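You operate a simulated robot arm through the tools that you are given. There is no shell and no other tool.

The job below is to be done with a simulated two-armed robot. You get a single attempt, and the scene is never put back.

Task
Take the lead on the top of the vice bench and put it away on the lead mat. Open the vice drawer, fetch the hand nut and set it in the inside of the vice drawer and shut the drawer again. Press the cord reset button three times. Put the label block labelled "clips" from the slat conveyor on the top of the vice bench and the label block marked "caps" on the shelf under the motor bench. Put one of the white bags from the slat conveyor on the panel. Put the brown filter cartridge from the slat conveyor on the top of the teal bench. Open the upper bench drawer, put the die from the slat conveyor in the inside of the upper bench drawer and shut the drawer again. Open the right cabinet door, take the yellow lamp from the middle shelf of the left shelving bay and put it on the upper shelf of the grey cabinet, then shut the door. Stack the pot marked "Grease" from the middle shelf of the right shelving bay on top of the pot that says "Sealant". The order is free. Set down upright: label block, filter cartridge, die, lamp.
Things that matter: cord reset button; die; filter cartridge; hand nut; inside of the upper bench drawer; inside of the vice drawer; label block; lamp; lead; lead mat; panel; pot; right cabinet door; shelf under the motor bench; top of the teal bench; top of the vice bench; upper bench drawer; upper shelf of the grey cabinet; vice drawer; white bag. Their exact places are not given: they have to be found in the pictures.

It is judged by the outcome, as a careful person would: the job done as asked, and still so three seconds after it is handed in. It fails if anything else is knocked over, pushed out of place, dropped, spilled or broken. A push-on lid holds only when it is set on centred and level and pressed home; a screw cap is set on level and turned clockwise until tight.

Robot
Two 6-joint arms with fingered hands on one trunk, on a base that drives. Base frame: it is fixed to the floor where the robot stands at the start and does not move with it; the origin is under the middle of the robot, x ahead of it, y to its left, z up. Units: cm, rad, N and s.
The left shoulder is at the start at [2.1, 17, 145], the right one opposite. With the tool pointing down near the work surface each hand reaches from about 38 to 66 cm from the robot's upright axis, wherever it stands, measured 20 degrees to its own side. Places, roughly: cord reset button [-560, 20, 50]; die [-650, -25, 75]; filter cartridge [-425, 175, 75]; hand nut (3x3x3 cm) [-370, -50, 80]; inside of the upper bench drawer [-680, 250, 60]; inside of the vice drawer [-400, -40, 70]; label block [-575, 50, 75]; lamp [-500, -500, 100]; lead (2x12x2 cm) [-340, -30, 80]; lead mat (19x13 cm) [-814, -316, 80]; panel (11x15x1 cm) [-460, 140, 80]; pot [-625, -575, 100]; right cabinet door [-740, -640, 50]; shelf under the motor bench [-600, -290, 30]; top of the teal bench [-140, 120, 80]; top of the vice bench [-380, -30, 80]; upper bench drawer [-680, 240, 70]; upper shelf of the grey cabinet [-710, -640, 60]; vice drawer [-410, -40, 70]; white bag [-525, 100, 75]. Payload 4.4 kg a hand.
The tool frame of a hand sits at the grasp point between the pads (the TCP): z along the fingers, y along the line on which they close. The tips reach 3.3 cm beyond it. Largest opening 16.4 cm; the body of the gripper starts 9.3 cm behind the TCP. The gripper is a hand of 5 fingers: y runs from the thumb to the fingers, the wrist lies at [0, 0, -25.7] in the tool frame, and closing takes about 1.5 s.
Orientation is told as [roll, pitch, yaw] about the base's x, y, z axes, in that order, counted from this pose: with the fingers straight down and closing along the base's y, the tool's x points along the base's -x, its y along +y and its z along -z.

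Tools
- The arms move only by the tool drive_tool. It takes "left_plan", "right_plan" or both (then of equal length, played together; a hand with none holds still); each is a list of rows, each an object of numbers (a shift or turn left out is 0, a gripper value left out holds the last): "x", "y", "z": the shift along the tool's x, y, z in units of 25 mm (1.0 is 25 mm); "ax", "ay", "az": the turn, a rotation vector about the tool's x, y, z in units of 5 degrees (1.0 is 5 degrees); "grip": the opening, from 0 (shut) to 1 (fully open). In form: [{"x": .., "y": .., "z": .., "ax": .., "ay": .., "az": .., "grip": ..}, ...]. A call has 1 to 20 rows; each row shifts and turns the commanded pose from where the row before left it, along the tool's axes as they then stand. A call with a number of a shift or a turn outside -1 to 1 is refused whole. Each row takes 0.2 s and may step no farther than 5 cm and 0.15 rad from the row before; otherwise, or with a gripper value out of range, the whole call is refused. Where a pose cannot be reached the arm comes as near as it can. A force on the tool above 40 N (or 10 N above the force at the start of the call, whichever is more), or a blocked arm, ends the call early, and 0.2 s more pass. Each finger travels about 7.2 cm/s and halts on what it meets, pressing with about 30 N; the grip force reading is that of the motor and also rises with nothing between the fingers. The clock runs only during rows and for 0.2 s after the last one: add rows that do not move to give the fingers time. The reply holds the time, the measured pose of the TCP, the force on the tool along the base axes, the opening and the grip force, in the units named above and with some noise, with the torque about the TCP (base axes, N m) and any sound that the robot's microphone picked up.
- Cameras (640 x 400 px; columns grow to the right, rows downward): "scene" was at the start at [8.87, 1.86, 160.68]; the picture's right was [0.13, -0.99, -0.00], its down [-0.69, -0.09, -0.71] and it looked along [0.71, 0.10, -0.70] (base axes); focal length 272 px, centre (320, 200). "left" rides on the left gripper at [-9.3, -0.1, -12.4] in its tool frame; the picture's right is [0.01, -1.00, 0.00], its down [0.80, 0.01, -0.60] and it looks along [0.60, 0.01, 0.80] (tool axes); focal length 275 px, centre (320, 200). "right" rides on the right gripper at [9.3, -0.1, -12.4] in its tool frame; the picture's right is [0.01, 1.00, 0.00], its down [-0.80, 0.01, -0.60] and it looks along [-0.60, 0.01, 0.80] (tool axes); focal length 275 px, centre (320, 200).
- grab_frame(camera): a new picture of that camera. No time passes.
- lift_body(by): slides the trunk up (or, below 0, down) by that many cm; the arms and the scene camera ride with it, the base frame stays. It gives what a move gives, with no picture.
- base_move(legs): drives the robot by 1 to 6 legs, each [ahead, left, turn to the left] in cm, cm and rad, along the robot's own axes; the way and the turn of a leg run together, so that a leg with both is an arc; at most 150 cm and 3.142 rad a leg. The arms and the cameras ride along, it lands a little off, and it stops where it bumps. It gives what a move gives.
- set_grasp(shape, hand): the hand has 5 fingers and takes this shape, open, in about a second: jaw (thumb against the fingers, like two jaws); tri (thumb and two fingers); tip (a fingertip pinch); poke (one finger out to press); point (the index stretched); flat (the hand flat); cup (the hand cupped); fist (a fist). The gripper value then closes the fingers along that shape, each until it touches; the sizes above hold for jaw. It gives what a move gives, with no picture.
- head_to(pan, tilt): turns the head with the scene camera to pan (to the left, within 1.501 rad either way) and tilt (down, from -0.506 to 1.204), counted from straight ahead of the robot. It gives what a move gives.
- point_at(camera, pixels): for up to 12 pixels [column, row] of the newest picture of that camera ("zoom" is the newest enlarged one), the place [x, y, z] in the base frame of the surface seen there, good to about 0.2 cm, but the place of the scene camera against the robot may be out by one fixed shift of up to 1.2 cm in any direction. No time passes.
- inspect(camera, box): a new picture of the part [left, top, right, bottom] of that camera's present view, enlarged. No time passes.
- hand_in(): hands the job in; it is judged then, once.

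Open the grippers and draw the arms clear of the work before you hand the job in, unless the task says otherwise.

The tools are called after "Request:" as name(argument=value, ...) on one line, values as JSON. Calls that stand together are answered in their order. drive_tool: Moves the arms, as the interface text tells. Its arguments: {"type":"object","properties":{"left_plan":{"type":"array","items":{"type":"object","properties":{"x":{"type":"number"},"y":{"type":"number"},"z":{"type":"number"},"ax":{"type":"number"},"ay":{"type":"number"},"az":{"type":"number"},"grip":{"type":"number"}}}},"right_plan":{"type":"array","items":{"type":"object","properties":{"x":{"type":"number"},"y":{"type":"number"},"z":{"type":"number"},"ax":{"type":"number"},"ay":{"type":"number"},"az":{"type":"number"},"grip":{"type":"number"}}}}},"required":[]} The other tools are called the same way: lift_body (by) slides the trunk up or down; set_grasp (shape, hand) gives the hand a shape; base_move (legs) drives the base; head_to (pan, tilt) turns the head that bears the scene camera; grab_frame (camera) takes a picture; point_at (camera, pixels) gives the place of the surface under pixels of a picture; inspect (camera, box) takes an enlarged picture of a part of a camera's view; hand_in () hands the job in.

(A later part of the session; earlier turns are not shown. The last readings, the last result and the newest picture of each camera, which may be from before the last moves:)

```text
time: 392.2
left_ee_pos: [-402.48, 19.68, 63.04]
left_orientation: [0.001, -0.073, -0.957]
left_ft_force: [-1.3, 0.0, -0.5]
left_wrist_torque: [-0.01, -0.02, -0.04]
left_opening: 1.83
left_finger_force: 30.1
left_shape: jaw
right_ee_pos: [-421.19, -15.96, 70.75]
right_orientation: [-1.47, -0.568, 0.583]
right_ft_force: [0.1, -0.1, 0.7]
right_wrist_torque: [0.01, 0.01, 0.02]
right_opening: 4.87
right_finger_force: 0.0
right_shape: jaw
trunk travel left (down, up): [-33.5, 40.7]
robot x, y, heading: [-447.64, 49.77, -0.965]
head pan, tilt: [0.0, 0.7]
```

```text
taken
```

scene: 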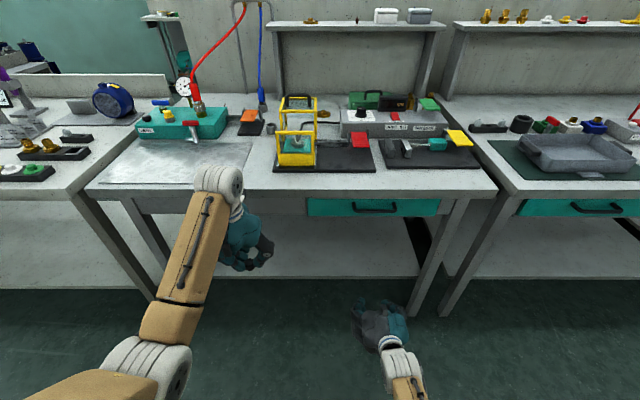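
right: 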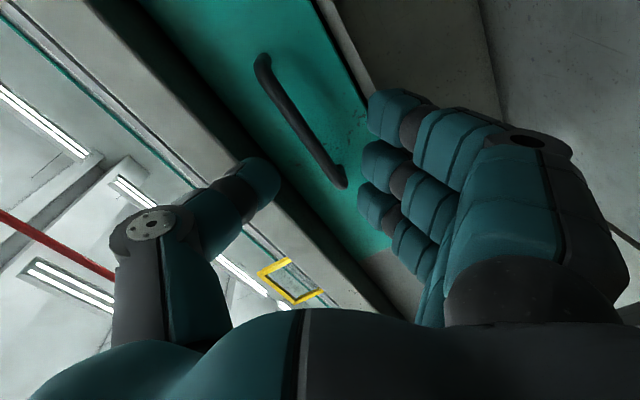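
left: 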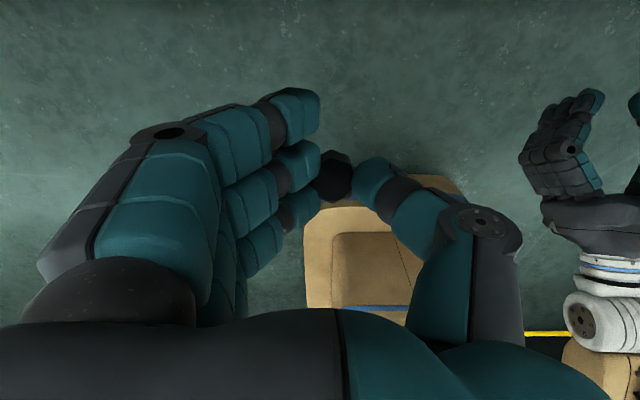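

60° roll reached without trouble; 5 more rows.

Request:
drive_tool(right_plan=[{"az": -1}, {"az": -1}, {"az": -1}, {"az": -1}, {"az": -1}])

Request:
grab_frame(camera="right")

Request:
point_at(camera="right", pixels=[[275, 40], [290, 120], [310, 180], [265, 180], [180, 100], [300, 30]])

```text
time: 393.4
left_ee_pos: [-402.59, 19.66, 63.07]
left_orientation: [0.001, -0.073, -0.957]
left_ft_force: [-0.7, 0.0, -0.9]
left_wrist_torque: [0.0, -0.02, 0.03]
left_opening: 1.84
left_finger_force: 29.6
left_shape: jaw
right_ee_pos: [-421.11, -16.1, 70.89]
right_orientation: [-1.486, -0.135, 0.626]
right_ft_force: [-0.8, 0.2, -0.3]
right_wrist_torque: [0.02, 0.0, 0.02]
right_opening: 4.86
right_finger_force: 0.1
right_shape: jaw
trunk travel left (down, up): [-33.5, 40.7]
robot x, y, heading: [-447.78, 49.73, -0.96]
head pan, tilt: [0.0, 0.7]
```

```text
taken
```

right: 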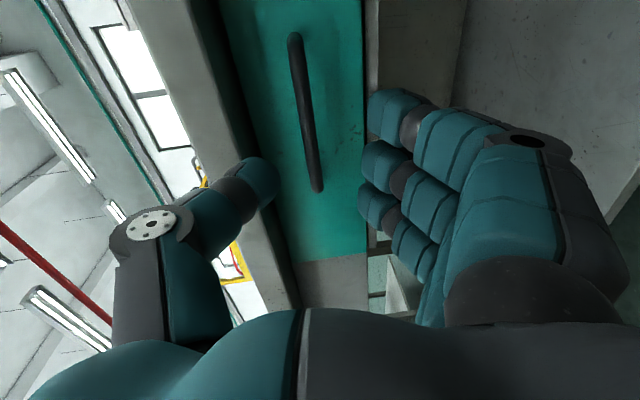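

```text
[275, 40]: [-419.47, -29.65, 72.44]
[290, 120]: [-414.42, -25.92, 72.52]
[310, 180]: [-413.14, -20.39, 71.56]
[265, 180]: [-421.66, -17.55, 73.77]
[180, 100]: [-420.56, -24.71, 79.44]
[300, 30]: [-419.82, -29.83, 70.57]
```

The bar sits right between thumb and fingers. I narrow the grip slightly and advance 7.5 cm.

Request:
drive_tool(right_plan=[{"grip": 0.2}, {"grip": 0.2}, {"z": 0.6, "grip": 0.2}, {"z": 0.6}, {"z": 0.6}, {"z": 0.6}, {"z": 0.6}, {}])

Request:
grab_frame(camera="right")

```text
time: 395.2
left_ee_pos: [-402.6, 19.72, 63.07]
left_orientation: [0.001, -0.073, -0.958]
left_ft_force: [0.4, -0.3, -0.8]
left_wrist_torque: [-0.01, 0.01, 0.02]
left_opening: 1.83
left_finger_force: 29.8
left_shape: jaw
right_ee_pos: [-416.56, -22.08, 70.24]
right_orientation: [-1.486, -0.136, 0.626]
right_ft_force: [-0.8, 0.6, -0.3]
right_wrist_torque: [-0.07, -0.04, 0.01]
right_opening: 3.32
right_finger_force: 0.0
right_shape: jaw
trunk travel left (down, up): [-33.5, 40.7]
robot x, y, heading: [-447.96, 49.74, -0.959]
head pan, tilt: [0.0, 0.7]
```

```text
taken
```

right: 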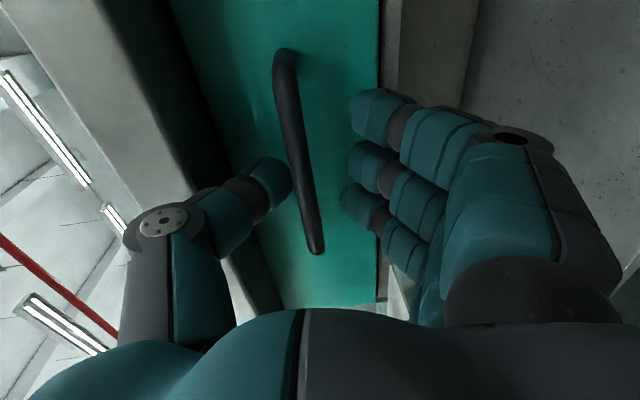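

TCP is at the bar. I close on it.

Request:
drive_tool(right_plan=[{"grip": 0.0}, {"grip": 0.0}, {"grip": 0.0}, {"grip": 0.0}, {"grip": 0.0}])

Request:
grab_frame(camera="right")

```text
time: 396.4
left_ee_pos: [-402.59, 19.61, 63.03]
left_orientation: [0.002, -0.072, -0.957]
left_ft_force: [-0.7, 0.0, -0.5]
left_wrist_torque: [-0.01, -0.01, 0.0]
left_opening: 1.84
left_finger_force: 30.0
left_shape: jaw
right_ee_pos: [-416.69, -22.07, 70.13]
right_orientation: [-1.483, -0.135, 0.624]
right_ft_force: [1.5, -2.9, -3.2]
right_wrist_torque: [-0.72, 1.17, 0.02]
right_opening: 0.47
right_finger_force: 29.4
right_shape: jaw
trunk travel left (down, up): [-33.5, 40.7]
robot x, y, heading: [-447.86, 49.85, -0.961]
head pan, tilt: [0.0, 0.7]
```

```text
taken
```

right: 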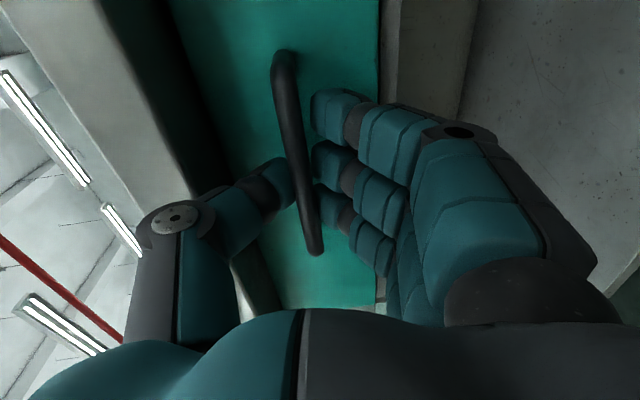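

Gripped. I pull the drawer straight back slowly.

Request:
drive_tool(right_plan=[{"z": -0.3}, {"z": -0.4}, {"z": -0.4}, {"z": -0.4}, {"z": -0.4}, {"z": -0.4}, {"z": -0.4}, {"z": -0.4}, {"z": -0.4}, {"z": -0.4}])

Request:
grab_frame(camera="scene")

```text
time: 398.6
left_ee_pos: [-402.44, 19.59, 62.97]
left_orientation: [0.0, -0.072, -0.958]
left_ft_force: [0.5, 0.7, -1.2]
left_wrist_torque: [0.05, 0.0, 0.0]
left_opening: 1.82
left_finger_force: 30.3
left_shape: jaw
right_ee_pos: [-422.23, -14.17, 70.52]
right_orientation: [-1.476, -0.135, 0.625]
right_ft_force: [12.1, 9.9, -22.0]
right_wrist_torque: [-0.98, 1.86, 0.49]
right_opening: 0.32
right_finger_force: 30.0
right_shape: jaw
trunk travel left (down, up): [-33.5, 40.7]
robot x, y, heading: [-447.82, 49.48, -0.96]
head pan, tilt: [0.0, 0.7]
```

```text
taken
```

scene: 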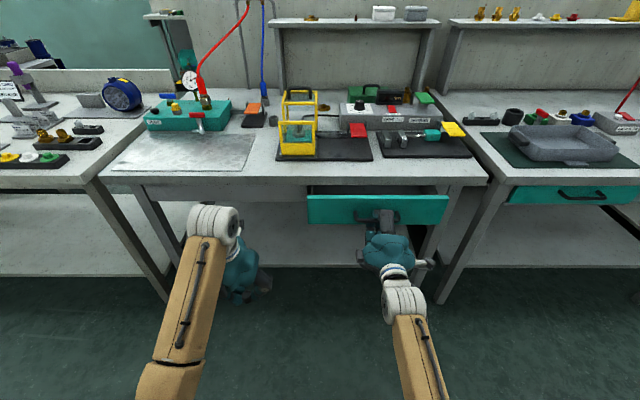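

The drawer is ~9.5 cm out. I pull further by driving the base back 7 cm (the conveyor front is still ~14 cm behind the base).

Request:
drive_tool(right_plan=[{"y": 0.12}, {"y": 0.1}])

Request:
base_move(legs=[[-7, 0, 0]])

Request:
grab_frame(camera="scene")

```text
time: 399.2
left_ee_pos: [-402.49, 19.68, 62.95]
left_orientation: [0.001, -0.071, -0.958]
left_ft_force: [0.3, 0.4, -0.1]
left_wrist_torque: [-0.01, 0.05, 0.0]
left_opening: 1.86
left_finger_force: 30.5
left_shape: jaw
right_ee_pos: [-422.25, -14.12, 70.46]
right_orientation: [-1.483, -0.134, 0.625]
right_ft_force: [10.8, 6.7, -13.3]
right_wrist_torque: [-0.9, 1.54, 0.34]
right_opening: 0.31
right_finger_force: 29.8
right_shape: jaw
trunk travel left (down, up): [-33.5, 40.7]
robot x, y, heading: [-447.44, 49.56, -0.958]
head pan, tilt: [0.0, 0.7]
```

```text
time: 400.2
left_ee_pos: [-406.48, 25.35, 62.96]
left_orientation: [0.002, -0.074, -0.957]
left_ft_force: [-0.8, -0.3, -0.3]
left_wrist_torque: [0.02, 0.0, 0.05]
left_opening: 1.88
left_finger_force: 29.9
left_shape: jaw
right_ee_pos: [-426.36, -8.4, 70.48]
right_orientation: [-1.485, -0.135, 0.627]
right_ft_force: [6.2, 4.7, -9.7]
right_wrist_torque: [-0.82, 1.39, 0.28]
right_opening: 0.32
right_finger_force: 30.3
right_shape: jaw
trunk travel left (down, up): [-33.5, 40.7]
robot x, y, heading: [-451.69, 55.31, -0.961]
head pan, tilt: [0.0, 0.7]
```

```text
taken
```

scene: 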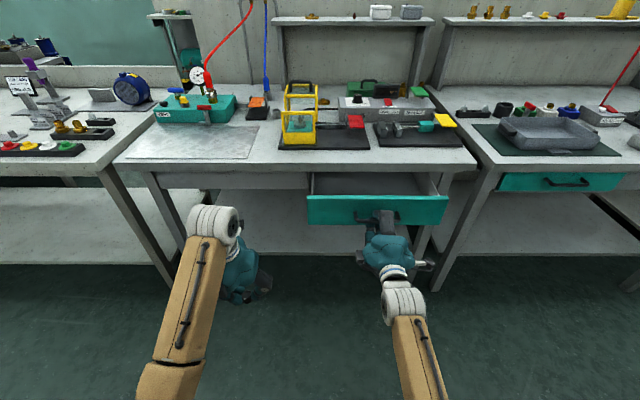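

Open ~16.5 cm. I pull 3 cm more with the arm for room.

Request:
drive_tool(right_plan=[{"z": -0.3, "y": 0.05}, {"z": -0.3, "y": 0.05}, {"z": -0.3, "y": 0.05}, {"z": -0.3, "y": 0.05}])

Request:
inspect(camera="scene", box=[270, 130, 490, 280])

Request:
point_at(camera="zoom", pixels=[[300, 140], [200, 140], [400, 140], [300, 175], [120, 190], [490, 190], [300, 120], [125, 150], [460, 150]])

```text
time: 401.2
left_ee_pos: [-406.58, 25.48, 63.1]
left_orientation: [0.001, -0.072, -0.957]
left_ft_force: [0.7, -1.0, -0.7]
left_wrist_torque: [-0.01, 0.01, -0.03]
left_opening: 1.83
left_finger_force: 30.1
left_shape: jaw
right_ee_pos: [-427.31, -7.85, 70.25]
right_orientation: [-1.5, -0.123, 0.619]
right_ft_force: [5.0, 3.0, 14.0]
right_wrist_torque: [-0.24, 0.23, -0.22]
right_opening: 0.15
right_finger_force: 29.9
right_shape: jaw
right hand out of reach, approached as far as the arm can: row 2, 3, 4
trunk travel left (down, up): [-33.5, 40.7]
robot x, y, heading: [-451.82, 55.34, -0.956]
head pan, tilt: [0.0, 0.7]
```

```text
2.67 times, centred on (380, 205) of scene
```

zoom: 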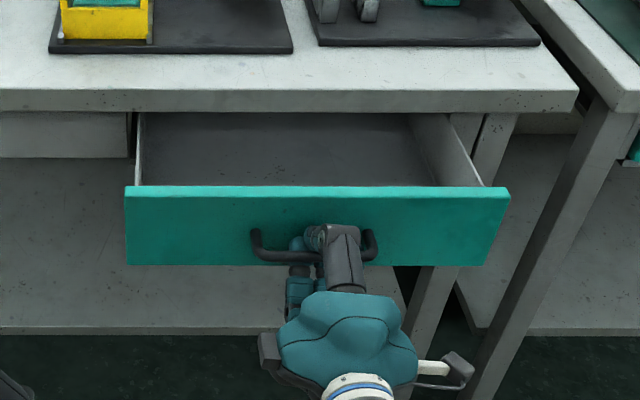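

```text
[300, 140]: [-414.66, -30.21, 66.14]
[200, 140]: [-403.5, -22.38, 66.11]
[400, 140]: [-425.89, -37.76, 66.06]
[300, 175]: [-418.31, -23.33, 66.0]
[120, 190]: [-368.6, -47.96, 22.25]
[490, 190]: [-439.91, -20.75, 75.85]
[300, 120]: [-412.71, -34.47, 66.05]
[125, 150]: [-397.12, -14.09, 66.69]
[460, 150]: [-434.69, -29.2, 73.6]
```

Drawer floor is at z≈66.5 with ~11 cm open in front of the lip. I release the bar: open wide, raise the trunk 6 cm, then lower and draw the right arm back.

Request:
drive_tool(right_plan=[{"grip": 0.3}, {"grip": 0.6}, {"grip": 1.0}, {"grip": 1.0}, {"grip": 1.0}, {"grip": 1.0}, {"grip": 1.0}, {"grip": 1.0}])

Request:
grab_frame(camera="right")

```text
time: 403.0
left_ee_pos: [-406.55, 25.42, 63.04]
left_orientation: [0.001, -0.072, -0.959]
left_ft_force: [-0.4, 0.2, 0.0]
left_wrist_torque: [0.01, 0.0, 0.03]
left_opening: 1.84
left_finger_force: 30.5
left_shape: jaw
right_ee_pos: [-427.54, -7.63, 69.39]
right_orientation: [-1.486, -0.127, 0.616]
right_ft_force: [0.0, -0.4, 0.8]
right_wrist_torque: [0.02, 0.0, -0.02]
right_opening: 16.37
right_finger_force: 0.0
right_shape: jaw
trunk travel left (down, up): [-33.5, 40.7]
robot x, y, heading: [-451.51, 55.51, -0.959]
head pan, tilt: [0.0, 0.7]
```

```text
taken
```

right: 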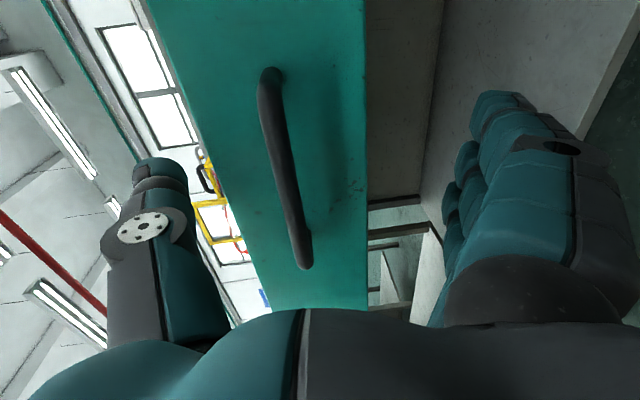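

Wide open around the bar. I raise the trunk 5 cm, then lower the arm 5 cm and draw back.

Request:
lift_body(by=5)

Request:
drive_tool(right_plan=[{"y": 0.5, "z": -0.2}, {"y": 0.5, "z": -0.3}, {"y": 0.5, "z": -0.4}, {"y": 0.4, "z": -0.6}, {"z": -0.7}, {"z": -0.7}])

Request:
grab_frame(camera="right")

```text
time: 403.9
left_ee_pos: [-406.54, 25.41, 67.93]
left_orientation: [0.001, -0.072, -0.958]
left_ft_force: [0.0, -0.1, -0.3]
left_wrist_torque: [0.0, 0.01, 0.04]
left_opening: 1.86
left_finger_force: 30.5
left_shape: jaw
right_ee_pos: [-427.15, -7.6, 74.53]
right_orientation: [-1.488, -0.129, 0.622]
right_ft_force: [-0.4, -0.5, -0.9]
right_wrist_torque: [-0.03, 0.0, 0.0]
right_opening: 16.39
right_finger_force: 0.0
right_shape: jaw
trunk travel left (down, up): [-38.5, 35.7]
robot x, y, heading: [-451.91, 55.23, -0.964]
head pan, tilt: [0.0, 0.7]
```

```text
time: 405.3
left_ee_pos: [-406.48, 25.37, 68.02]
left_orientation: [0.001, -0.073, -0.96]
left_ft_force: [0.2, 0.1, -0.3]
left_wrist_torque: [0.04, -0.03, -0.03]
left_opening: 1.84
left_finger_force: 29.8
left_shape: jaw
right_ee_pos: [-432.09, -3.39, 70.84]
right_orientation: [-1.498, -0.062, 0.64]
right_ft_force: [0.1, 0.3, -0.1]
right_wrist_torque: [-0.01, 0.01, 0.01]
right_opening: 16.41
right_finger_force: 0.1
right_shape: jaw
right hand out of reach, approached as far as the arm can: row 4, 5
trunk travel left (down, up): [-38.5, 35.7]
robot x, y, heading: [-452.04, 55.98, -0.959]
head pan, tilt: [0.0, 0.7]
```

```text
taken
```

right: 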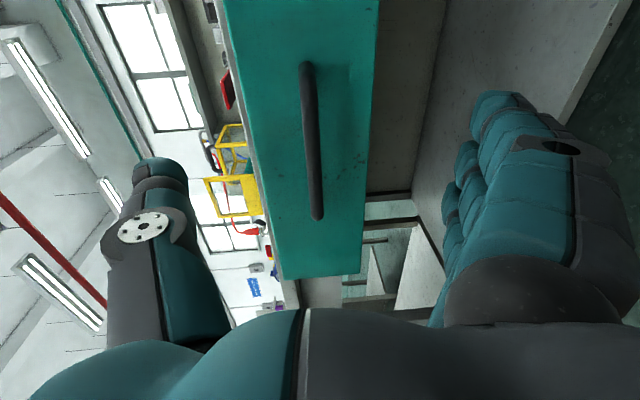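

The right hand is free of the handle. I unroll it.

Request:
drive_tool(right_plan=[{"az": 1, "grip": 0.2}, {"az": 1}, {"az": 1}, {"az": 1}, {"az": 1}, {"az": 1}, {"az": 1}, {"az": 1}, {"az": 1}, {"az": 1}, {"az": 1}, {"az": 1}, {"az": 1}, {"az": 1}, {"az": 1}, {"az": 1}])

Request:
drive_tool(right_plan=[{"ay": 0.8, "y": -0.6}, {"ay": 0.8, "y": -0.6}, {"ay": 0.8, "y": -0.6}, {"ay": 0.8, "y": -0.6}, {"ay": 0.8, "y": -0.6}, {"ay": 0.8, "y": -0.6}, {"ay": 0.8, "y": -0.6}, {"ay": 0.8, "y": -0.6}, {"ay": 0.8, "y": -0.6}, {"ay": 0.8, "y": -0.6}, {"ay": 0.8, "y": -0.6}, {"ay": 0.8, "y": -0.6}, {"ay": 0.8, "y": -0.6}, {"ay": 0.8, "y": -0.6}, {"ay": 0.8, "y": -0.6}, {"ay": 0.8, "y": -0.6}])

Request:
grab_frame(camera="scene")

```text
time: 408.7
left_ee_pos: [-406.48, 25.46, 68.0]
left_orientation: [0.0, -0.073, -0.957]
left_ft_force: [0.4, 0.4, -0.5]
left_wrist_torque: [-0.01, 0.01, -0.02]
left_opening: 1.86
left_finger_force: 30.1
left_shape: jaw
right_ee_pos: [-432.55, -3.09, 70.28]
right_orientation: [-0.906, -1.434, -0.019]
right_ft_force: [0.1, 0.8, -0.3]
right_wrist_torque: [-0.01, 0.02, 0.0]
right_opening: 3.35
right_finger_force: 0.1
right_shape: jaw
trunk travel left (down, up): [-38.5, 35.7]
robot x, y, heading: [-451.6, 55.65, -0.957]
head pan, tilt: [0.0, 0.7]
```

```text
time: 412.1
left_ee_pos: [-406.39, 25.29, 67.96]
left_orientation: [0.003, -0.073, -0.959]
left_ft_force: [0.2, -0.1, 0.8]
left_wrist_torque: [0.0, -0.02, -0.01]
left_opening: 1.82
left_finger_force: 29.7
left_shape: jaw
right_ee_pos: [-458.08, -12.34, 65.04]
right_orientation: [-0.04, -0.419, -0.903]
right_ft_force: [-0.3, -0.5, -0.3]
right_wrist_torque: [0.02, -0.01, -0.02]
right_opening: 3.33
right_finger_force: 0.1
right_shape: jaw
right hand out of reach, approached as far as the arm can: row 1, 2, 3, 4, 5, 6, 7, 8, 9
trunk travel left (down, up): [-38.5, 35.7]
robot x, y, heading: [-451.45, 55.65, -0.955]
head pan, tilt: [0.0, 0.7]
```

```text
taken
```

scene: 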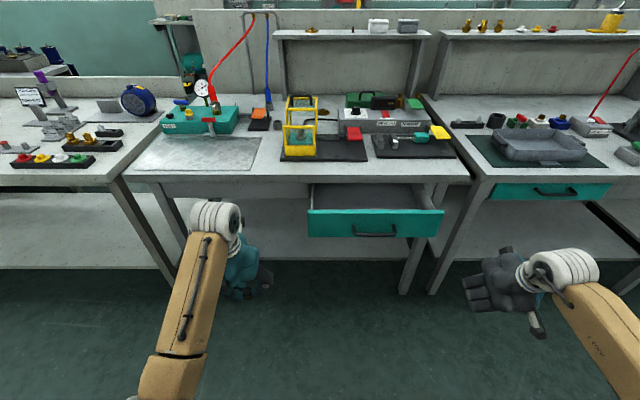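

The drawer stays open. I raise the trunk 14 cm, strafe right 30 cm so the left hand with the nut lines up with the drawer, then approach 14 cm.

Request:
lift_body(by=15)

Request:
base_move(legs=[[0, -31, 0], [12, 0, 0]])

Request:
grab_frame(camera="scene")

Request:
grab_frame(camera="left")

```text
time: 413.9
left_ee_pos: [-406.44, 25.44, 82.95]
left_orientation: [0.0, -0.073, -0.959]
left_ft_force: [0.4, -0.6, -0.7]
left_wrist_torque: [0.01, -0.02, 0.02]
left_opening: 1.84
left_finger_force: 30.0
left_shape: jaw
right_ee_pos: [-458.26, -12.2, 79.91]
right_orientation: [-0.04, -0.419, -0.903]
right_ft_force: [0.4, -0.4, 0.0]
right_wrist_torque: [0.0, -0.01, 0.02]
right_opening: 3.33
right_finger_force: 0.0
right_shape: jaw
trunk travel left (down, up): [-53.5, 20.7]
robot x, y, heading: [-451.72, 55.48, -0.956]
head pan, tilt: [0.0, 0.7]
```

```text
time: 416.8
left_ee_pos: [-425.07, -2.51, 82.95]
left_orientation: [0.001, -0.071, -0.96]
left_ft_force: [1.5, -0.5, -0.2]
left_wrist_torque: [0.04, 0.01, -0.01]
left_opening: 1.85
left_finger_force: 29.8
left_shape: jaw
right_ee_pos: [-476.77, -40.01, 79.78]
right_orientation: [-0.04, -0.419, -0.903]
right_ft_force: [0.3, -0.1, 1.1]
right_wrist_torque: [0.04, 0.03, -0.01]
right_opening: 3.31
right_finger_force: 0.0
right_shape: jaw
trunk travel left (down, up): [-53.5, 20.7]
robot x, y, heading: [-470.19, 27.58, -0.964]
head pan, tilt: [0.0, 0.7]
```

```text
taken
```

scene: 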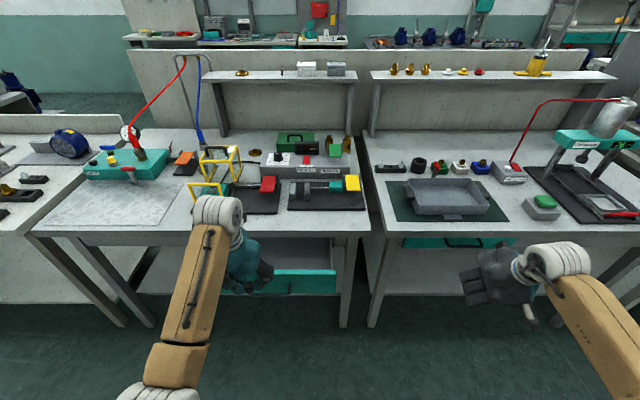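

```text
taken
```

left: 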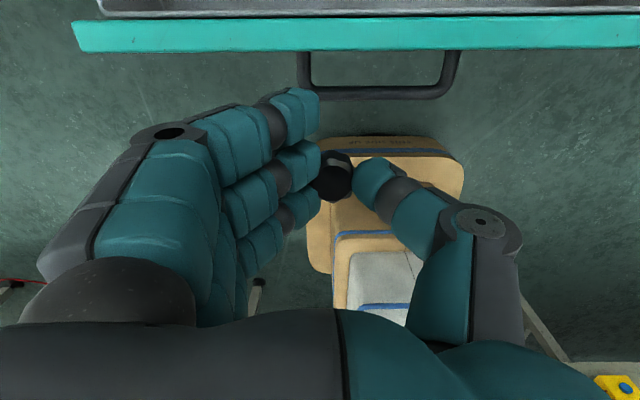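

The left camera shows the drawer front at the top. I measure it and the inside.

Request:
point_at(camera="left", pixels=[[320, 35], [320, 20], [320, 10], [320, 4], [100, 35], [620, 30], [380, 92]])

```text
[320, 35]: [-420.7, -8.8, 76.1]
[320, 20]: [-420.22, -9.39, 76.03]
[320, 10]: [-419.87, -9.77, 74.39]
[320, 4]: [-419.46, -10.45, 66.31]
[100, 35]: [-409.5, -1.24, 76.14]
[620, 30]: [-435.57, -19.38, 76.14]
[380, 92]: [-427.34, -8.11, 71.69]
```

Inner front face at w≈231.9, lip at 220.6. I move 14.6 cm ahead at this height to hover over the opening.

Request:
drive_tool(left_plan=[{"x": -0.73}, {"x": -0.73}, {"x": -0.73}, {"x": -0.73}, {"x": -0.73}, {"x": -0.73}, {"x": -0.73}, {"x": -0.73}, {}])

Request:
grab_frame(camera="left")

Request:
grab_frame(camera="scene")

```text
time: 418.8
left_ee_pos: [-416.8, -14.23, 84.13]
left_orientation: [0.001, -0.071, -0.959]
left_ft_force: [0.1, -0.1, -0.5]
left_wrist_torque: [0.02, -0.03, -0.02]
left_opening: 1.84
left_finger_force: 30.0
left_shape: jaw
right_ee_pos: [-476.8, -40.03, 79.88]
right_orientation: [-0.04, -0.42, -0.903]
right_ft_force: [0.1, 0.3, 0.0]
right_wrist_torque: [0.02, 0.0, 0.0]
right_opening: 3.32
right_finger_force: 0.0
right_shape: jaw
trunk travel left (down, up): [-53.5, 20.7]
robot x, y, heading: [-470.76, 27.64, -0.966]
head pan, tilt: [0.0, 0.7]
```

```text
taken
```

left: 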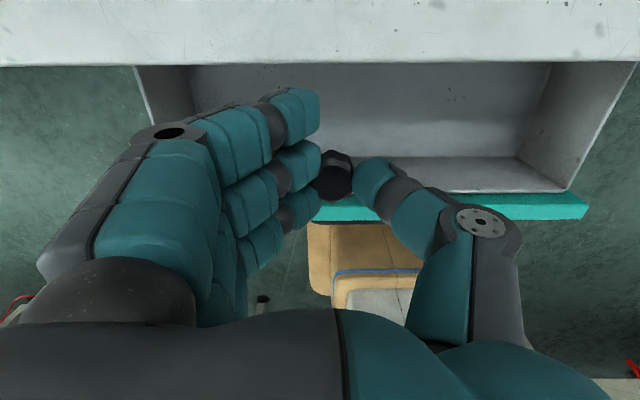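

```text
taken
```

scene: 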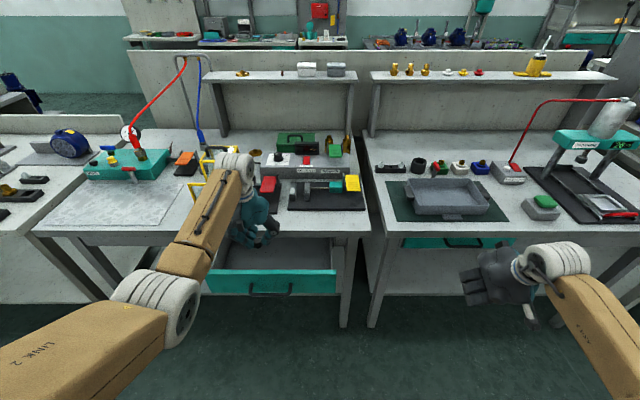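

Centred over the opening. I lower the trunk 8 cm and check.

Request:
lift_body(by=-8)

Request:
grab_frame(camera="left")

```text
time: 420.0
left_ee_pos: [-416.78, -14.23, 76.17]
left_orientation: [0.003, -0.072, -0.959]
left_ft_force: [0.3, 0.3, -0.4]
left_wrist_torque: [-0.01, -0.01, -0.03]
left_opening: 1.85
left_finger_force: 30.3
left_shape: jaw
right_ee_pos: [-476.77, -40.07, 71.97]
right_orientation: [-0.04, -0.422, -0.903]
right_ft_force: [0.3, 0.2, 0.2]
right_wrist_torque: [0.0, 0.01, -0.01]
right_opening: 3.34
right_finger_force: 0.1
right_shape: jaw
trunk travel left (down, up): [-45.5, 28.7]
robot x, y, heading: [-470.19, 27.66, -0.961]
head pan, tilt: [0.0, 0.7]
```

```text
taken
```

left: 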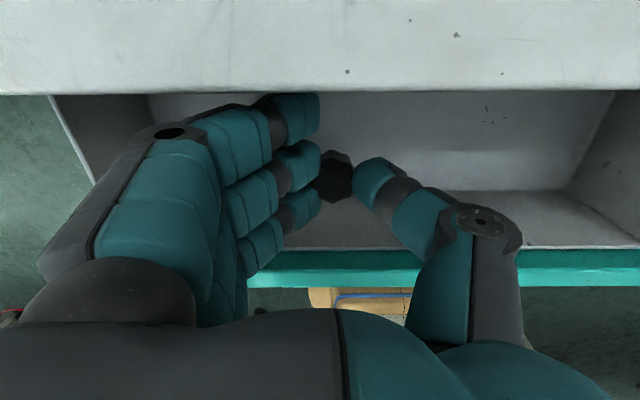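

Clear. I lower 3.2 cm more.

Request:
lift_body(by=-3.2)

Request:
grab_frame(camera="left")

```text
time: 420.7
left_ee_pos: [-416.86, -14.2, 72.95]
left_orientation: [0.002, -0.074, -0.959]
left_ft_force: [0.7, 0.6, -0.7]
left_wrist_torque: [0.01, 0.03, -0.03]
left_opening: 1.84
left_finger_force: 29.9
left_shape: jaw
right_ee_pos: [-476.77, -40.06, 68.8]
right_orientation: [-0.039, -0.421, -0.903]
right_ft_force: [-1.7, 0.4, 0.8]
right_wrist_torque: [0.0, 0.0, 0.0]
right_opening: 3.3
right_finger_force: 0.1
right_shape: jaw
trunk travel left (down, up): [-42.3, 31.9]
robot x, y, heading: [-470.09, 27.63, -0.964]
head pan, tilt: [0.0, 0.7]
```

```text
taken
```

left: 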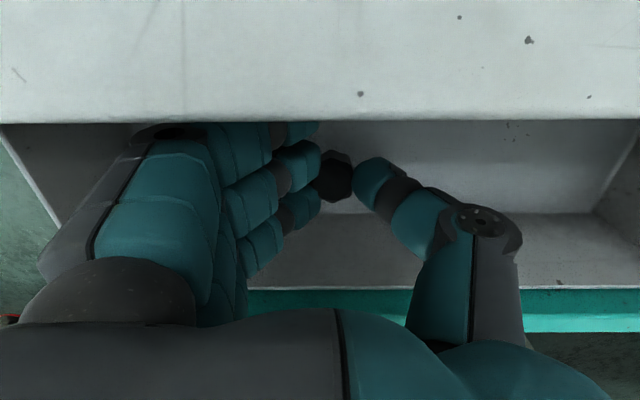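

Lower one more cm, then release the nut (about 1.3 cm above the drawer floor).

Request:
lift_body(by=-1.2)

Request:
drive_tool(left_plan=[{"grip": 0.2}, {"grip": 0.3}, {"grip": 0.35}, {"grip": 0.35}, {}])

Request:
grab_frame(camera="left")

```text
time: 421.3
left_ee_pos: [-416.83, -14.41, 71.72]
left_orientation: [0.003, -0.073, -0.96]
left_ft_force: [0.6, -0.4, 0.6]
left_wrist_torque: [0.0, 0.02, -0.04]
left_opening: 1.81
left_finger_force: 29.8
left_shape: jaw
right_ee_pos: [-476.91, -40.06, 67.64]
right_orientation: [-0.041, -0.422, -0.904]
right_ft_force: [-0.1, 0.1, 0.1]
right_wrist_torque: [0.02, 0.0, -0.01]
right_opening: 3.35
right_finger_force: 0.1
right_shape: jaw
trunk travel left (down, up): [-41.1, 33.1]
robot x, y, heading: [-470.32, 27.42, -0.961]
head pan, tilt: [0.0, 0.7]
```

```text
time: 422.5
left_ee_pos: [-416.82, -14.36, 71.65]
left_orientation: [0.001, -0.074, -0.96]
left_ft_force: [0.5, -0.5, -1.0]
left_wrist_torque: [-0.02, 0.03, 0.01]
left_opening: 5.66
left_finger_force: 0.0
left_shape: jaw
right_ee_pos: [-476.81, -39.99, 67.48]
right_orientation: [-0.041, -0.419, -0.903]
right_ft_force: [0.0, -0.1, 0.3]
right_wrist_torque: [0.0, -0.02, -0.02]
right_opening: 3.32
right_finger_force: 0.0
right_shape: jaw
trunk travel left (down, up): [-41.1, 33.1]
robot x, y, heading: [-470.22, 27.81, -0.962]
head pan, tilt: [0.0, 0.7]
```

```text
taken
```

left: 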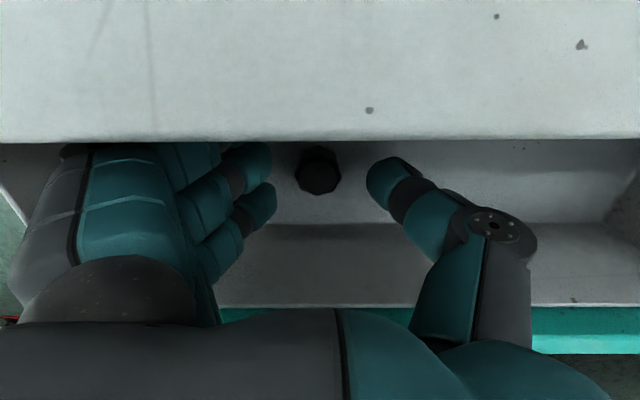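

The nut lies in the drawer. I raise the trunk 14 cm, then check the drawer's inside.

Request:
lift_body(by=14)

Request:
grab_frame(camera="left")

```text
time: 424.2
left_ee_pos: [-416.83, -14.37, 85.78]
left_orientation: [0.001, -0.072, -0.96]
left_ft_force: [-0.2, -0.9, -0.9]
left_wrist_torque: [0.03, -0.05, 0.01]
left_opening: 5.66
left_finger_force: 0.1
left_shape: jaw
right_ee_pos: [-476.69, -40.0, 81.51]
right_orientation: [-0.04, -0.419, -0.905]
right_ft_force: [-0.2, -0.9, -0.1]
right_wrist_torque: [-0.01, 0.01, 0.0]
right_opening: 3.34
right_finger_force: 0.0
right_shape: jaw
trunk travel left (down, up): [-55.1, 19.1]
robot x, y, heading: [-470.36, 27.74, -0.962]
head pan, tilt: [0.0, 0.7]
```

```text
taken
```

left: 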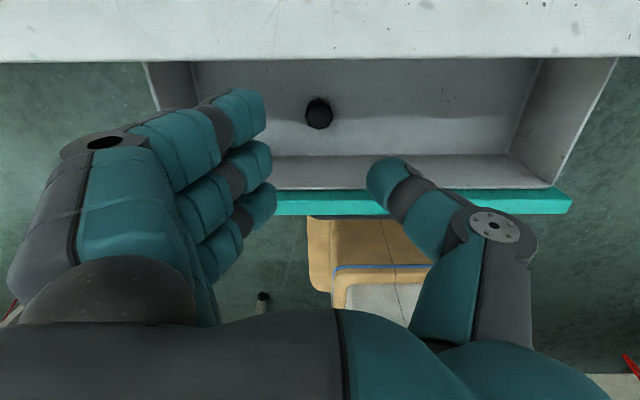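

The nut is in the drawer. I draw the left hand back off the bench, then strafe left so the right hand can push the drawer shut.

Request:
drive_tool(left_plan=[{"x": 0.7}, {"x": 0.8}, {"x": 0.8}, {"x": 0.8}, {"x": 0.8}, {"x": 0.8}, {"x": 0.8}, {"x": 0.8}, {}])

Request:
base_move(legs=[[-6, 0, 0], [0, 59, 0]])

Request:
grab_frame(camera="scene")

Request:
grab_frame(camera="right")

```text
time: 426.2
left_ee_pos: [-425.87, -1.72, 84.66]
left_orientation: [0.003, -0.075, -0.959]
left_ft_force: [1.1, 1.0, 0.3]
left_wrist_torque: [0.01, 0.02, 0.01]
left_opening: 5.66
left_finger_force: 0.0
left_shape: jaw
right_ee_pos: [-476.86, -39.98, 81.57]
right_orientation: [-0.04, -0.421, -0.901]
right_ft_force: [-0.4, -0.4, -0.3]
right_wrist_torque: [-0.01, 0.02, 0.03]
right_opening: 3.33
right_finger_force: 0.0
right_shape: jaw
trunk travel left (down, up): [-55.1, 19.1]
robot x, y, heading: [-470.52, 28.03, -0.961]
head pan, tilt: [0.0, 0.7]
```

```text
time: 430.1
left_ee_pos: [-380.41, 37.62, 84.5]
left_orientation: [0.002, -0.074, -0.957]
left_ft_force: [-0.3, 0.0, -0.1]
left_wrist_torque: [-0.01, 0.0, -0.01]
left_opening: 5.65
left_finger_force: 0.1
left_shape: jaw
right_ee_pos: [-431.38, -1.02, 81.62]
right_orientation: [-0.042, -0.419, -0.902]
right_ft_force: [0.1, 0.2, 0.5]
right_wrist_torque: [-0.03, 0.02, -0.02]
right_opening: 3.34
right_finger_force: 0.0
right_shape: jaw
trunk travel left (down, up): [-55.1, 19.1]
robot x, y, heading: [-425.2, 66.65, -0.961]
head pan, tilt: [0.0, 0.7]
```

```text
taken
```

scene: 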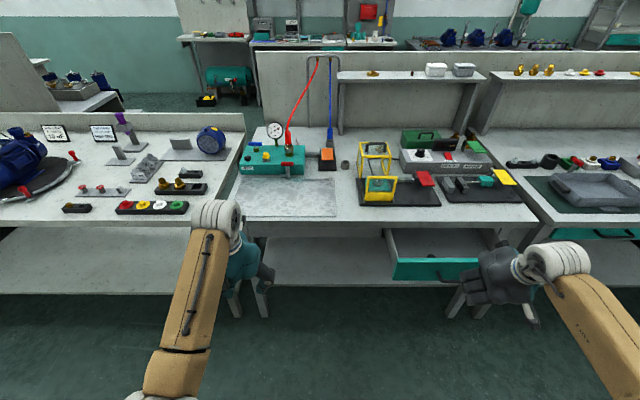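

```text
taken
```

right: 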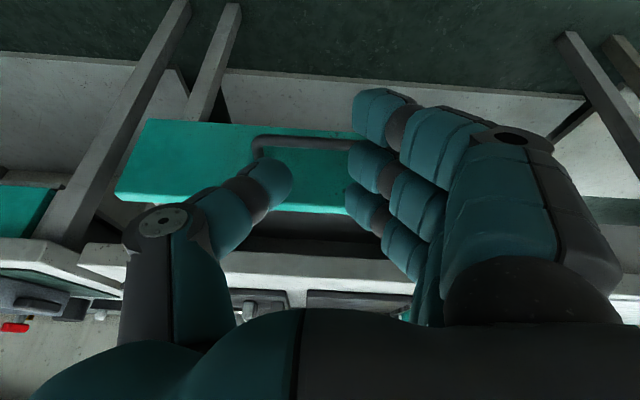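

The right hand is in line with the handle. I close it and lower the trunk 10.5 cm, then push with the base.

Request:
drive_tool(right_plan=[{"grip": 0.0}, {"grip": 0.0}, {"grip": 0.0}, {"grip": 0.0}])

Request:
lift_body(by=-10.5)

Request:
base_move(legs=[[13, 0, 0]])

Request:
grab_frame(camera="scene")

```text
time: 431.1
left_ee_pos: [-380.46, 37.52, 84.68]
left_orientation: [0.002, -0.074, -0.958]
left_ft_force: [-0.1, -0.1, -1.0]
left_wrist_torque: [-0.01, 0.01, 0.01]
left_opening: 5.69
left_finger_force: 0.1
left_shape: jaw
right_ee_pos: [-431.42, -1.14, 81.48]
right_orientation: [-0.039, -0.42, -0.903]
right_ft_force: [0.4, 0.8, -0.1]
right_wrist_torque: [0.01, 0.02, 0.0]
right_opening: 0.01
right_finger_force: 29.8
right_shape: jaw
trunk travel left (down, up): [-55.1, 19.1]
robot x, y, heading: [-424.98, 66.71, -0.96]
head pan, tilt: [0.0, 0.7]
```

```text
time: 432.5
left_ee_pos: [-380.47, 37.48, 74.13]
left_orientation: [0.002, -0.074, -0.958]
left_ft_force: [-0.1, 0.2, 0.0]
left_wrist_torque: [-0.03, 0.01, -0.03]
left_opening: 5.67
left_finger_force: 0.0
left_shape: jaw
right_ee_pos: [-431.36, -1.05, 71.11]
right_orientation: [-0.039, -0.42, -0.902]
right_ft_force: [0.5, 1.0, 0.3]
right_wrist_torque: [-0.01, 0.0, 0.0]
right_opening: 0.0
right_finger_force: 29.4
right_shape: jaw
trunk travel left (down, up): [-44.6, 29.6]
robot x, y, heading: [-424.81, 66.98, -0.958]
head pan, tilt: [0.0, 0.7]
```

```text
time: 433.8
left_ee_pos: [-372.89, 26.81, 74.04]
left_orientation: [0.002, -0.072, -0.958]
left_ft_force: [-0.1, -0.4, 0.4]
left_wrist_torque: [0.03, 0.02, 0.01]
left_opening: 5.67
left_finger_force: 0.1
left_shape: jaw
right_ee_pos: [-423.8, -11.77, 71.06]
right_orientation: [-0.042, -0.418, -0.902]
right_ft_force: [0.2, 0.0, 0.5]
right_wrist_torque: [0.03, 0.02, -0.01]
right_opening: 0.0
right_finger_force: 30.3
right_shape: jaw
trunk travel left (down, up): [-44.6, 29.6]
robot x, y, heading: [-417.43, 55.87, -0.957]
head pan, tilt: [0.0, 0.7]
```

```text
taken
```

scene: 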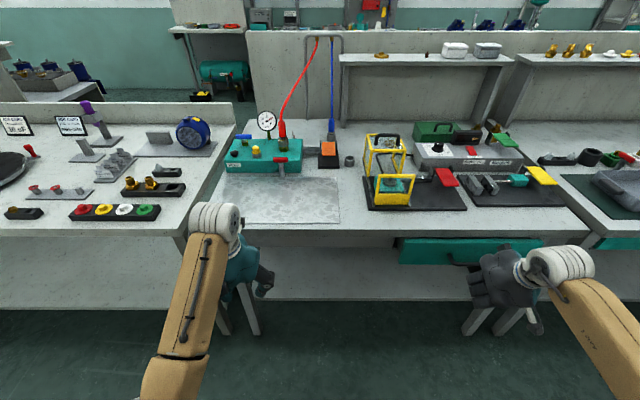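

The drawer is nearly shut. I drive 6 cm more and finish with slow arm steps.

Request:
base_move(legs=[[6, 0, 0]])

Request:
drive_tool(right_plan=[{"x": -0.18, "z": 0.08}, {"x": -0.18, "z": 0.08}, {"x": -0.18, "z": 0.08}, {"x": -0.18, "z": 0.08}, {"x": -0.18, "z": 0.08}, {"x": -0.18, "z": 0.08}, {"x": -0.18, "z": 0.08}, {"x": -0.18, "z": 0.08}, {"x": -0.18, "z": 0.08}, {"x": -0.18, "z": 0.08}, {"x": -0.18, "z": 0.08}])

Request:
grab_frame(camera="scene")

```text
time: 434.8
left_ee_pos: [-369.37, 21.88, 74.09]
left_orientation: [0.002, -0.07, -0.957]
left_ft_force: [-0.6, -0.1, -1.1]
left_wrist_torque: [0.03, 0.02, 0.01]
left_opening: 5.65
left_finger_force: 0.0
left_shape: jaw
right_ee_pos: [-420.41, -16.86, 70.97]
right_orientation: [-0.04, -0.419, -0.902]
right_ft_force: [1.1, -0.8, -0.2]
right_wrist_torque: [0.0, 0.03, 0.04]
right_opening: 0.0
right_finger_force: 30.1
right_shape: jaw
trunk travel left (down, up): [-44.6, 29.6]
robot x, y, heading: [-413.98, 50.98, -0.96]
head pan, tilt: [0.0, 0.7]
```

```text
time: 436.0
left_ee_pos: [-369.66, 21.89, 73.97]
left_orientation: [0.002, -0.074, -0.96]
left_ft_force: [0.1, -1.4, -1.1]
left_wrist_torque: [0.03, 0.04, 0.01]
left_opening: 5.65
left_finger_force: 0.1
left_shape: jaw
right_ee_pos: [-419.48, -18.02, 70.54]
right_orientation: [-0.037, -0.399, -0.906]
right_ft_force: [-6.3, 10.3, 2.1]
right_wrist_torque: [-0.11, -0.13, 0.21]
right_opening: 0.0
right_finger_force: 30.0
right_shape: jaw
trunk travel left (down, up): [-44.6, 29.6]
robot x, y, heading: [-413.92, 51.31, -0.964]
head pan, tilt: [0.0, 0.7]
stopped in row 6 (right hand): the force on the tool passed its limit at 44 N (the readings are from after the stop); the commanded pose is now the measured one
```

```text
taken
```

scene: 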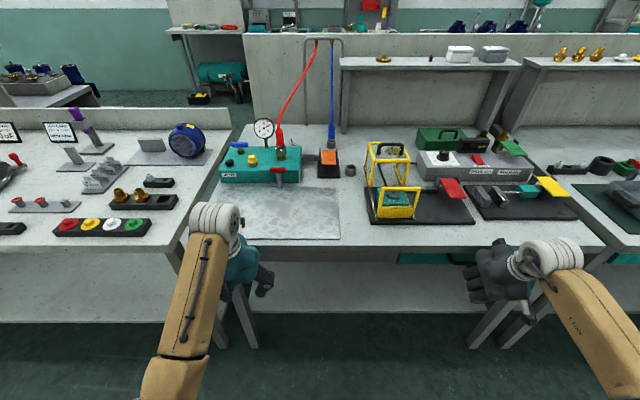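

Stopped at 44 N. I back off and check the drawer front position.

Request:
base_move(legs=[[-20, 0, 0]])

Request:
grab_frame(camera="right")

Request:
inspect(camera="scene", box=[340, 180, 560, 300])

Request:
point_at(camera="right", pixels=[[180, 150], [230, 160], [290, 130], [150, 170]])

```text
time: 437.6
left_ee_pos: [-381.13, 38.46, 74.17]
left_orientation: [0.0, -0.074, -0.96]
left_ft_force: [-0.2, -0.1, 0.0]
left_wrist_torque: [0.01, -0.06, 0.01]
left_opening: 5.67
left_finger_force: 0.0
left_shape: jaw
right_ee_pos: [-430.8, -1.76, 70.75]
right_orientation: [-0.038, -0.406, -0.907]
right_ft_force: [0.2, -0.3, 1.0]
right_wrist_torque: [-0.04, -0.02, 0.0]
right_opening: 0.0
right_finger_force: 29.9
right_shape: jaw
trunk travel left (down, up): [-44.6, 29.6]
robot x, y, heading: [-425.2, 67.74, -0.955]
head pan, tilt: [0.0, 0.7]
```

```text
taken
```

right: 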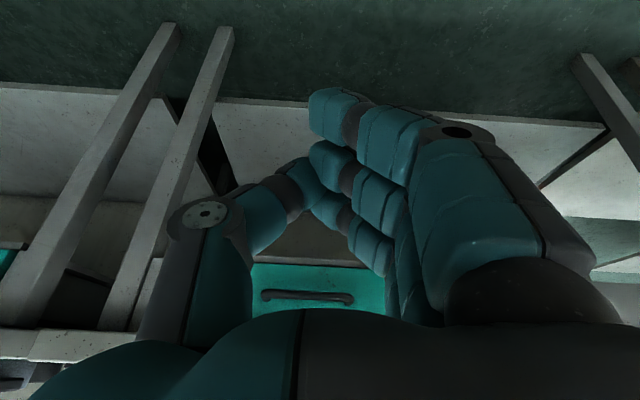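

```text
2.91 times, centred on (450, 240) of scene
```

zoom: 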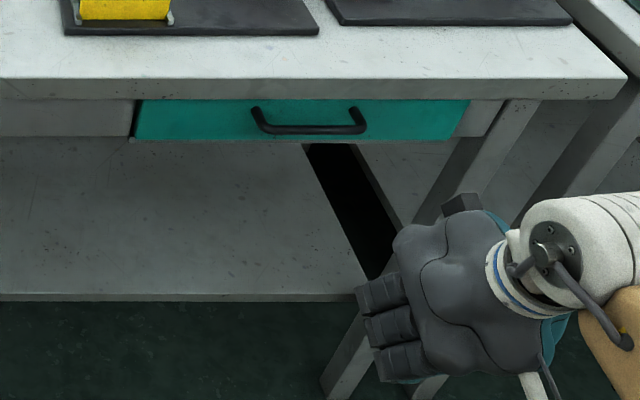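

```text
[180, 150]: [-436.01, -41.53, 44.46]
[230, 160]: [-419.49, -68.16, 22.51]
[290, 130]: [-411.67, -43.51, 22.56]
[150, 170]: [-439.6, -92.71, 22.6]
```

The drawer looks shut; I measure its front plane.

Request:
point_at(camera="zoom", pixels=[[200, 120], [420, 115], [310, 130], [90, 120]])

```text
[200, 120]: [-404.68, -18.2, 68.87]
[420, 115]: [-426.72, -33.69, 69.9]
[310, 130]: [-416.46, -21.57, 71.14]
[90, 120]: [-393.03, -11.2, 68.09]
```

Front plane is back at w=216.1: shut. Next the lead: I look at it and the cords around it.

Request:
grab_frame(camera="scene")

Request:
inspect(camera="scene", box=[210, 20, 370, 220])

Request:
point_at(camera="zoom", pixels=[[170, 230], [200, 180], [230, 110], [265, 60], [310, 240], [310, 120], [245, 55], [290, 55], [240, 100], [330, 100]])

```text
taken
```

scene: 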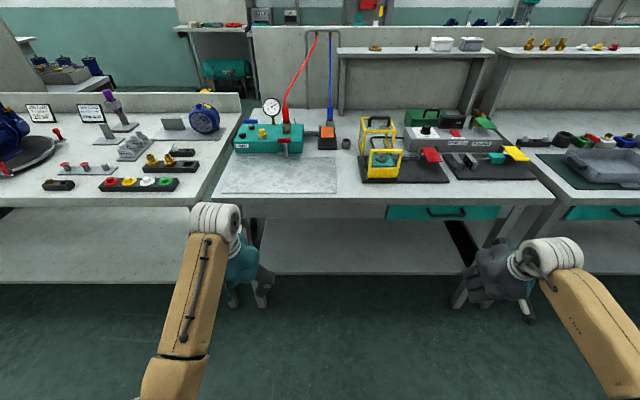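

```text
2.00 times, centred on (290, 120) of scene
```

zoom: 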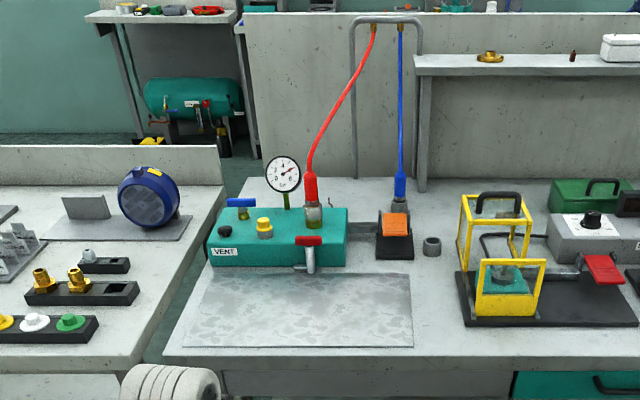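

```text
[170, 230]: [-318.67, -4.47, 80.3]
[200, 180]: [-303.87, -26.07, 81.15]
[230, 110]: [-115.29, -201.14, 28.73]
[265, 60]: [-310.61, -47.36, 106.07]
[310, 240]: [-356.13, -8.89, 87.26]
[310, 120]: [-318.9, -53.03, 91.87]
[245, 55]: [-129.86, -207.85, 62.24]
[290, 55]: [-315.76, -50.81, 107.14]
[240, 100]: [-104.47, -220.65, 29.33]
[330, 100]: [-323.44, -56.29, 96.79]
```

The lead is hidden behind the teal box from this low view. I raise the trunk 25 cm and look again.

Request:
lift_body(by=28)

Request:
head_to(pan=0.1, tilt=0.6)

Request:
inspect(camera="scene", box=[230, 60, 430, 210])

```text
time: 440.4
left_ee_pos: [-380.95, 38.38, 102.15]
left_orientation: [0.001, -0.074, -0.959]
left_ft_force: [-0.4, 0.4, -0.2]
left_wrist_torque: [0.01, 0.0, -0.01]
left_opening: 5.64
left_finger_force: 0.1
left_shape: jaw
right_ee_pos: [-430.95, -1.86, 98.47]
right_orientation: [-0.035, -0.406, -0.908]
right_ft_force: [0.3, -0.1, -0.1]
right_wrist_torque: [0.01, -0.02, 0.02]
right_opening: 0.02
right_finger_force: 29.8
right_shape: jaw
trunk travel left (down, up): [-72.6, 1.6]
robot x, y, heading: [-425.14, 67.84, -0.96]
head pan, tilt: [0.0, 0.7]
```

```text
time: 441.1
left_ee_pos: [-381.04, 38.42, 102.19]
left_orientation: [0.002, -0.074, -0.96]
left_ft_force: [0.1, -0.2, -0.4]
left_wrist_torque: [-0.02, 0.02, -0.02]
left_opening: 5.68
left_finger_force: 0.1
left_shape: jaw
right_ee_pos: [-430.91, -1.75, 98.68]
right_orientation: [-0.036, -0.406, -0.908]
right_ft_force: [-0.5, -0.9, 0.1]
right_wrist_torque: [-0.01, -0.02, 0.0]
right_opening: 0.02
right_finger_force: 29.7
right_shape: jaw
trunk travel left (down, up): [-72.6, 1.6]
robot x, y, heading: [-425.61, 67.32, -0.96]
head pan, tilt: [0.099, 0.6]
```

```text
2.67 times, centred on (330, 135) of scene
```

zoom: 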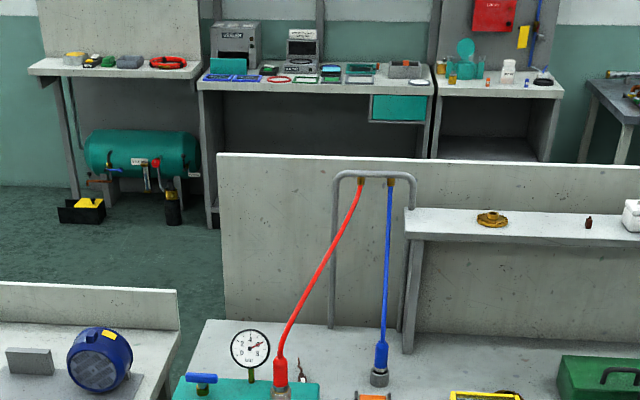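

The lead is at zoom (300,372) under the red cord. I measure the cord, the blue cord and the lead precisely.

Request:
point_at(camera="zoom", pixels=[[359, 190], [344, 230], [327, 262], [303, 305], [287, 345], [300, 376], [303, 365], [299, 382], [388, 250], [384, 310], [381, 350], [332, 290]])

Request:
inspect(camera="scene", box=[310, 165, 400, 225])

```text
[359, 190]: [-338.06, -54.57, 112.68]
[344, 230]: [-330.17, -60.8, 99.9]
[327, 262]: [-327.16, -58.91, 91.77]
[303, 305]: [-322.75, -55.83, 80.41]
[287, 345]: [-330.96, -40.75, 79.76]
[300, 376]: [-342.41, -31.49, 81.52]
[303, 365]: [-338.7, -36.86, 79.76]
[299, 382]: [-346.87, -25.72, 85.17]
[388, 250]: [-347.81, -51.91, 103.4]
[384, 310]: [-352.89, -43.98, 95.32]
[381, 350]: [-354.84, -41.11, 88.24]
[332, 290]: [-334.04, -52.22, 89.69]
```

```text
6.67 times, centred on (355, 195) of scene
```

zoom: 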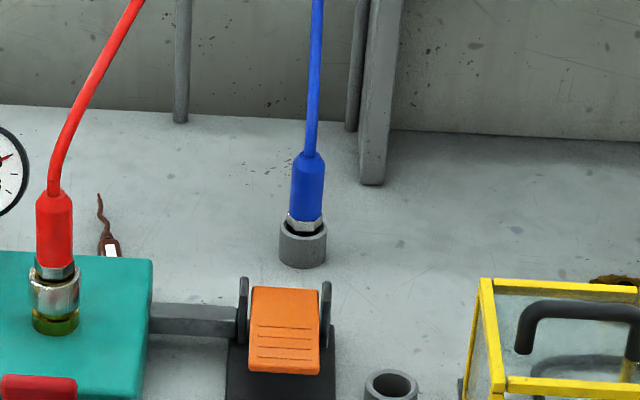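

In this zoom the red cord passes (130,20), (75,110), (55,170). I measure along it and the lead.

Request:
point_at(camera="zoom", pixels=[[135, 8], [108, 55], [82, 95], [64, 135], [55, 175], [55, 225], [110, 250], [103, 240], [100, 205], [310, 60], [305, 180], [150, 275]])

```text
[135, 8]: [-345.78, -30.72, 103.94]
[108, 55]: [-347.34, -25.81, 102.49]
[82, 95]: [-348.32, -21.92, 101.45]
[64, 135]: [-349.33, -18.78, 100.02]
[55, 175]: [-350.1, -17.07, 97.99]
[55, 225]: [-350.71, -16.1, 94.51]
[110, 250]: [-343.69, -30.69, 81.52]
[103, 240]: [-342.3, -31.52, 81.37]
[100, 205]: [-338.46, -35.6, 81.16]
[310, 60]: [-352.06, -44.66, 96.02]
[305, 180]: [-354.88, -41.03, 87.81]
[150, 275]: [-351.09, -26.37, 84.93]
```

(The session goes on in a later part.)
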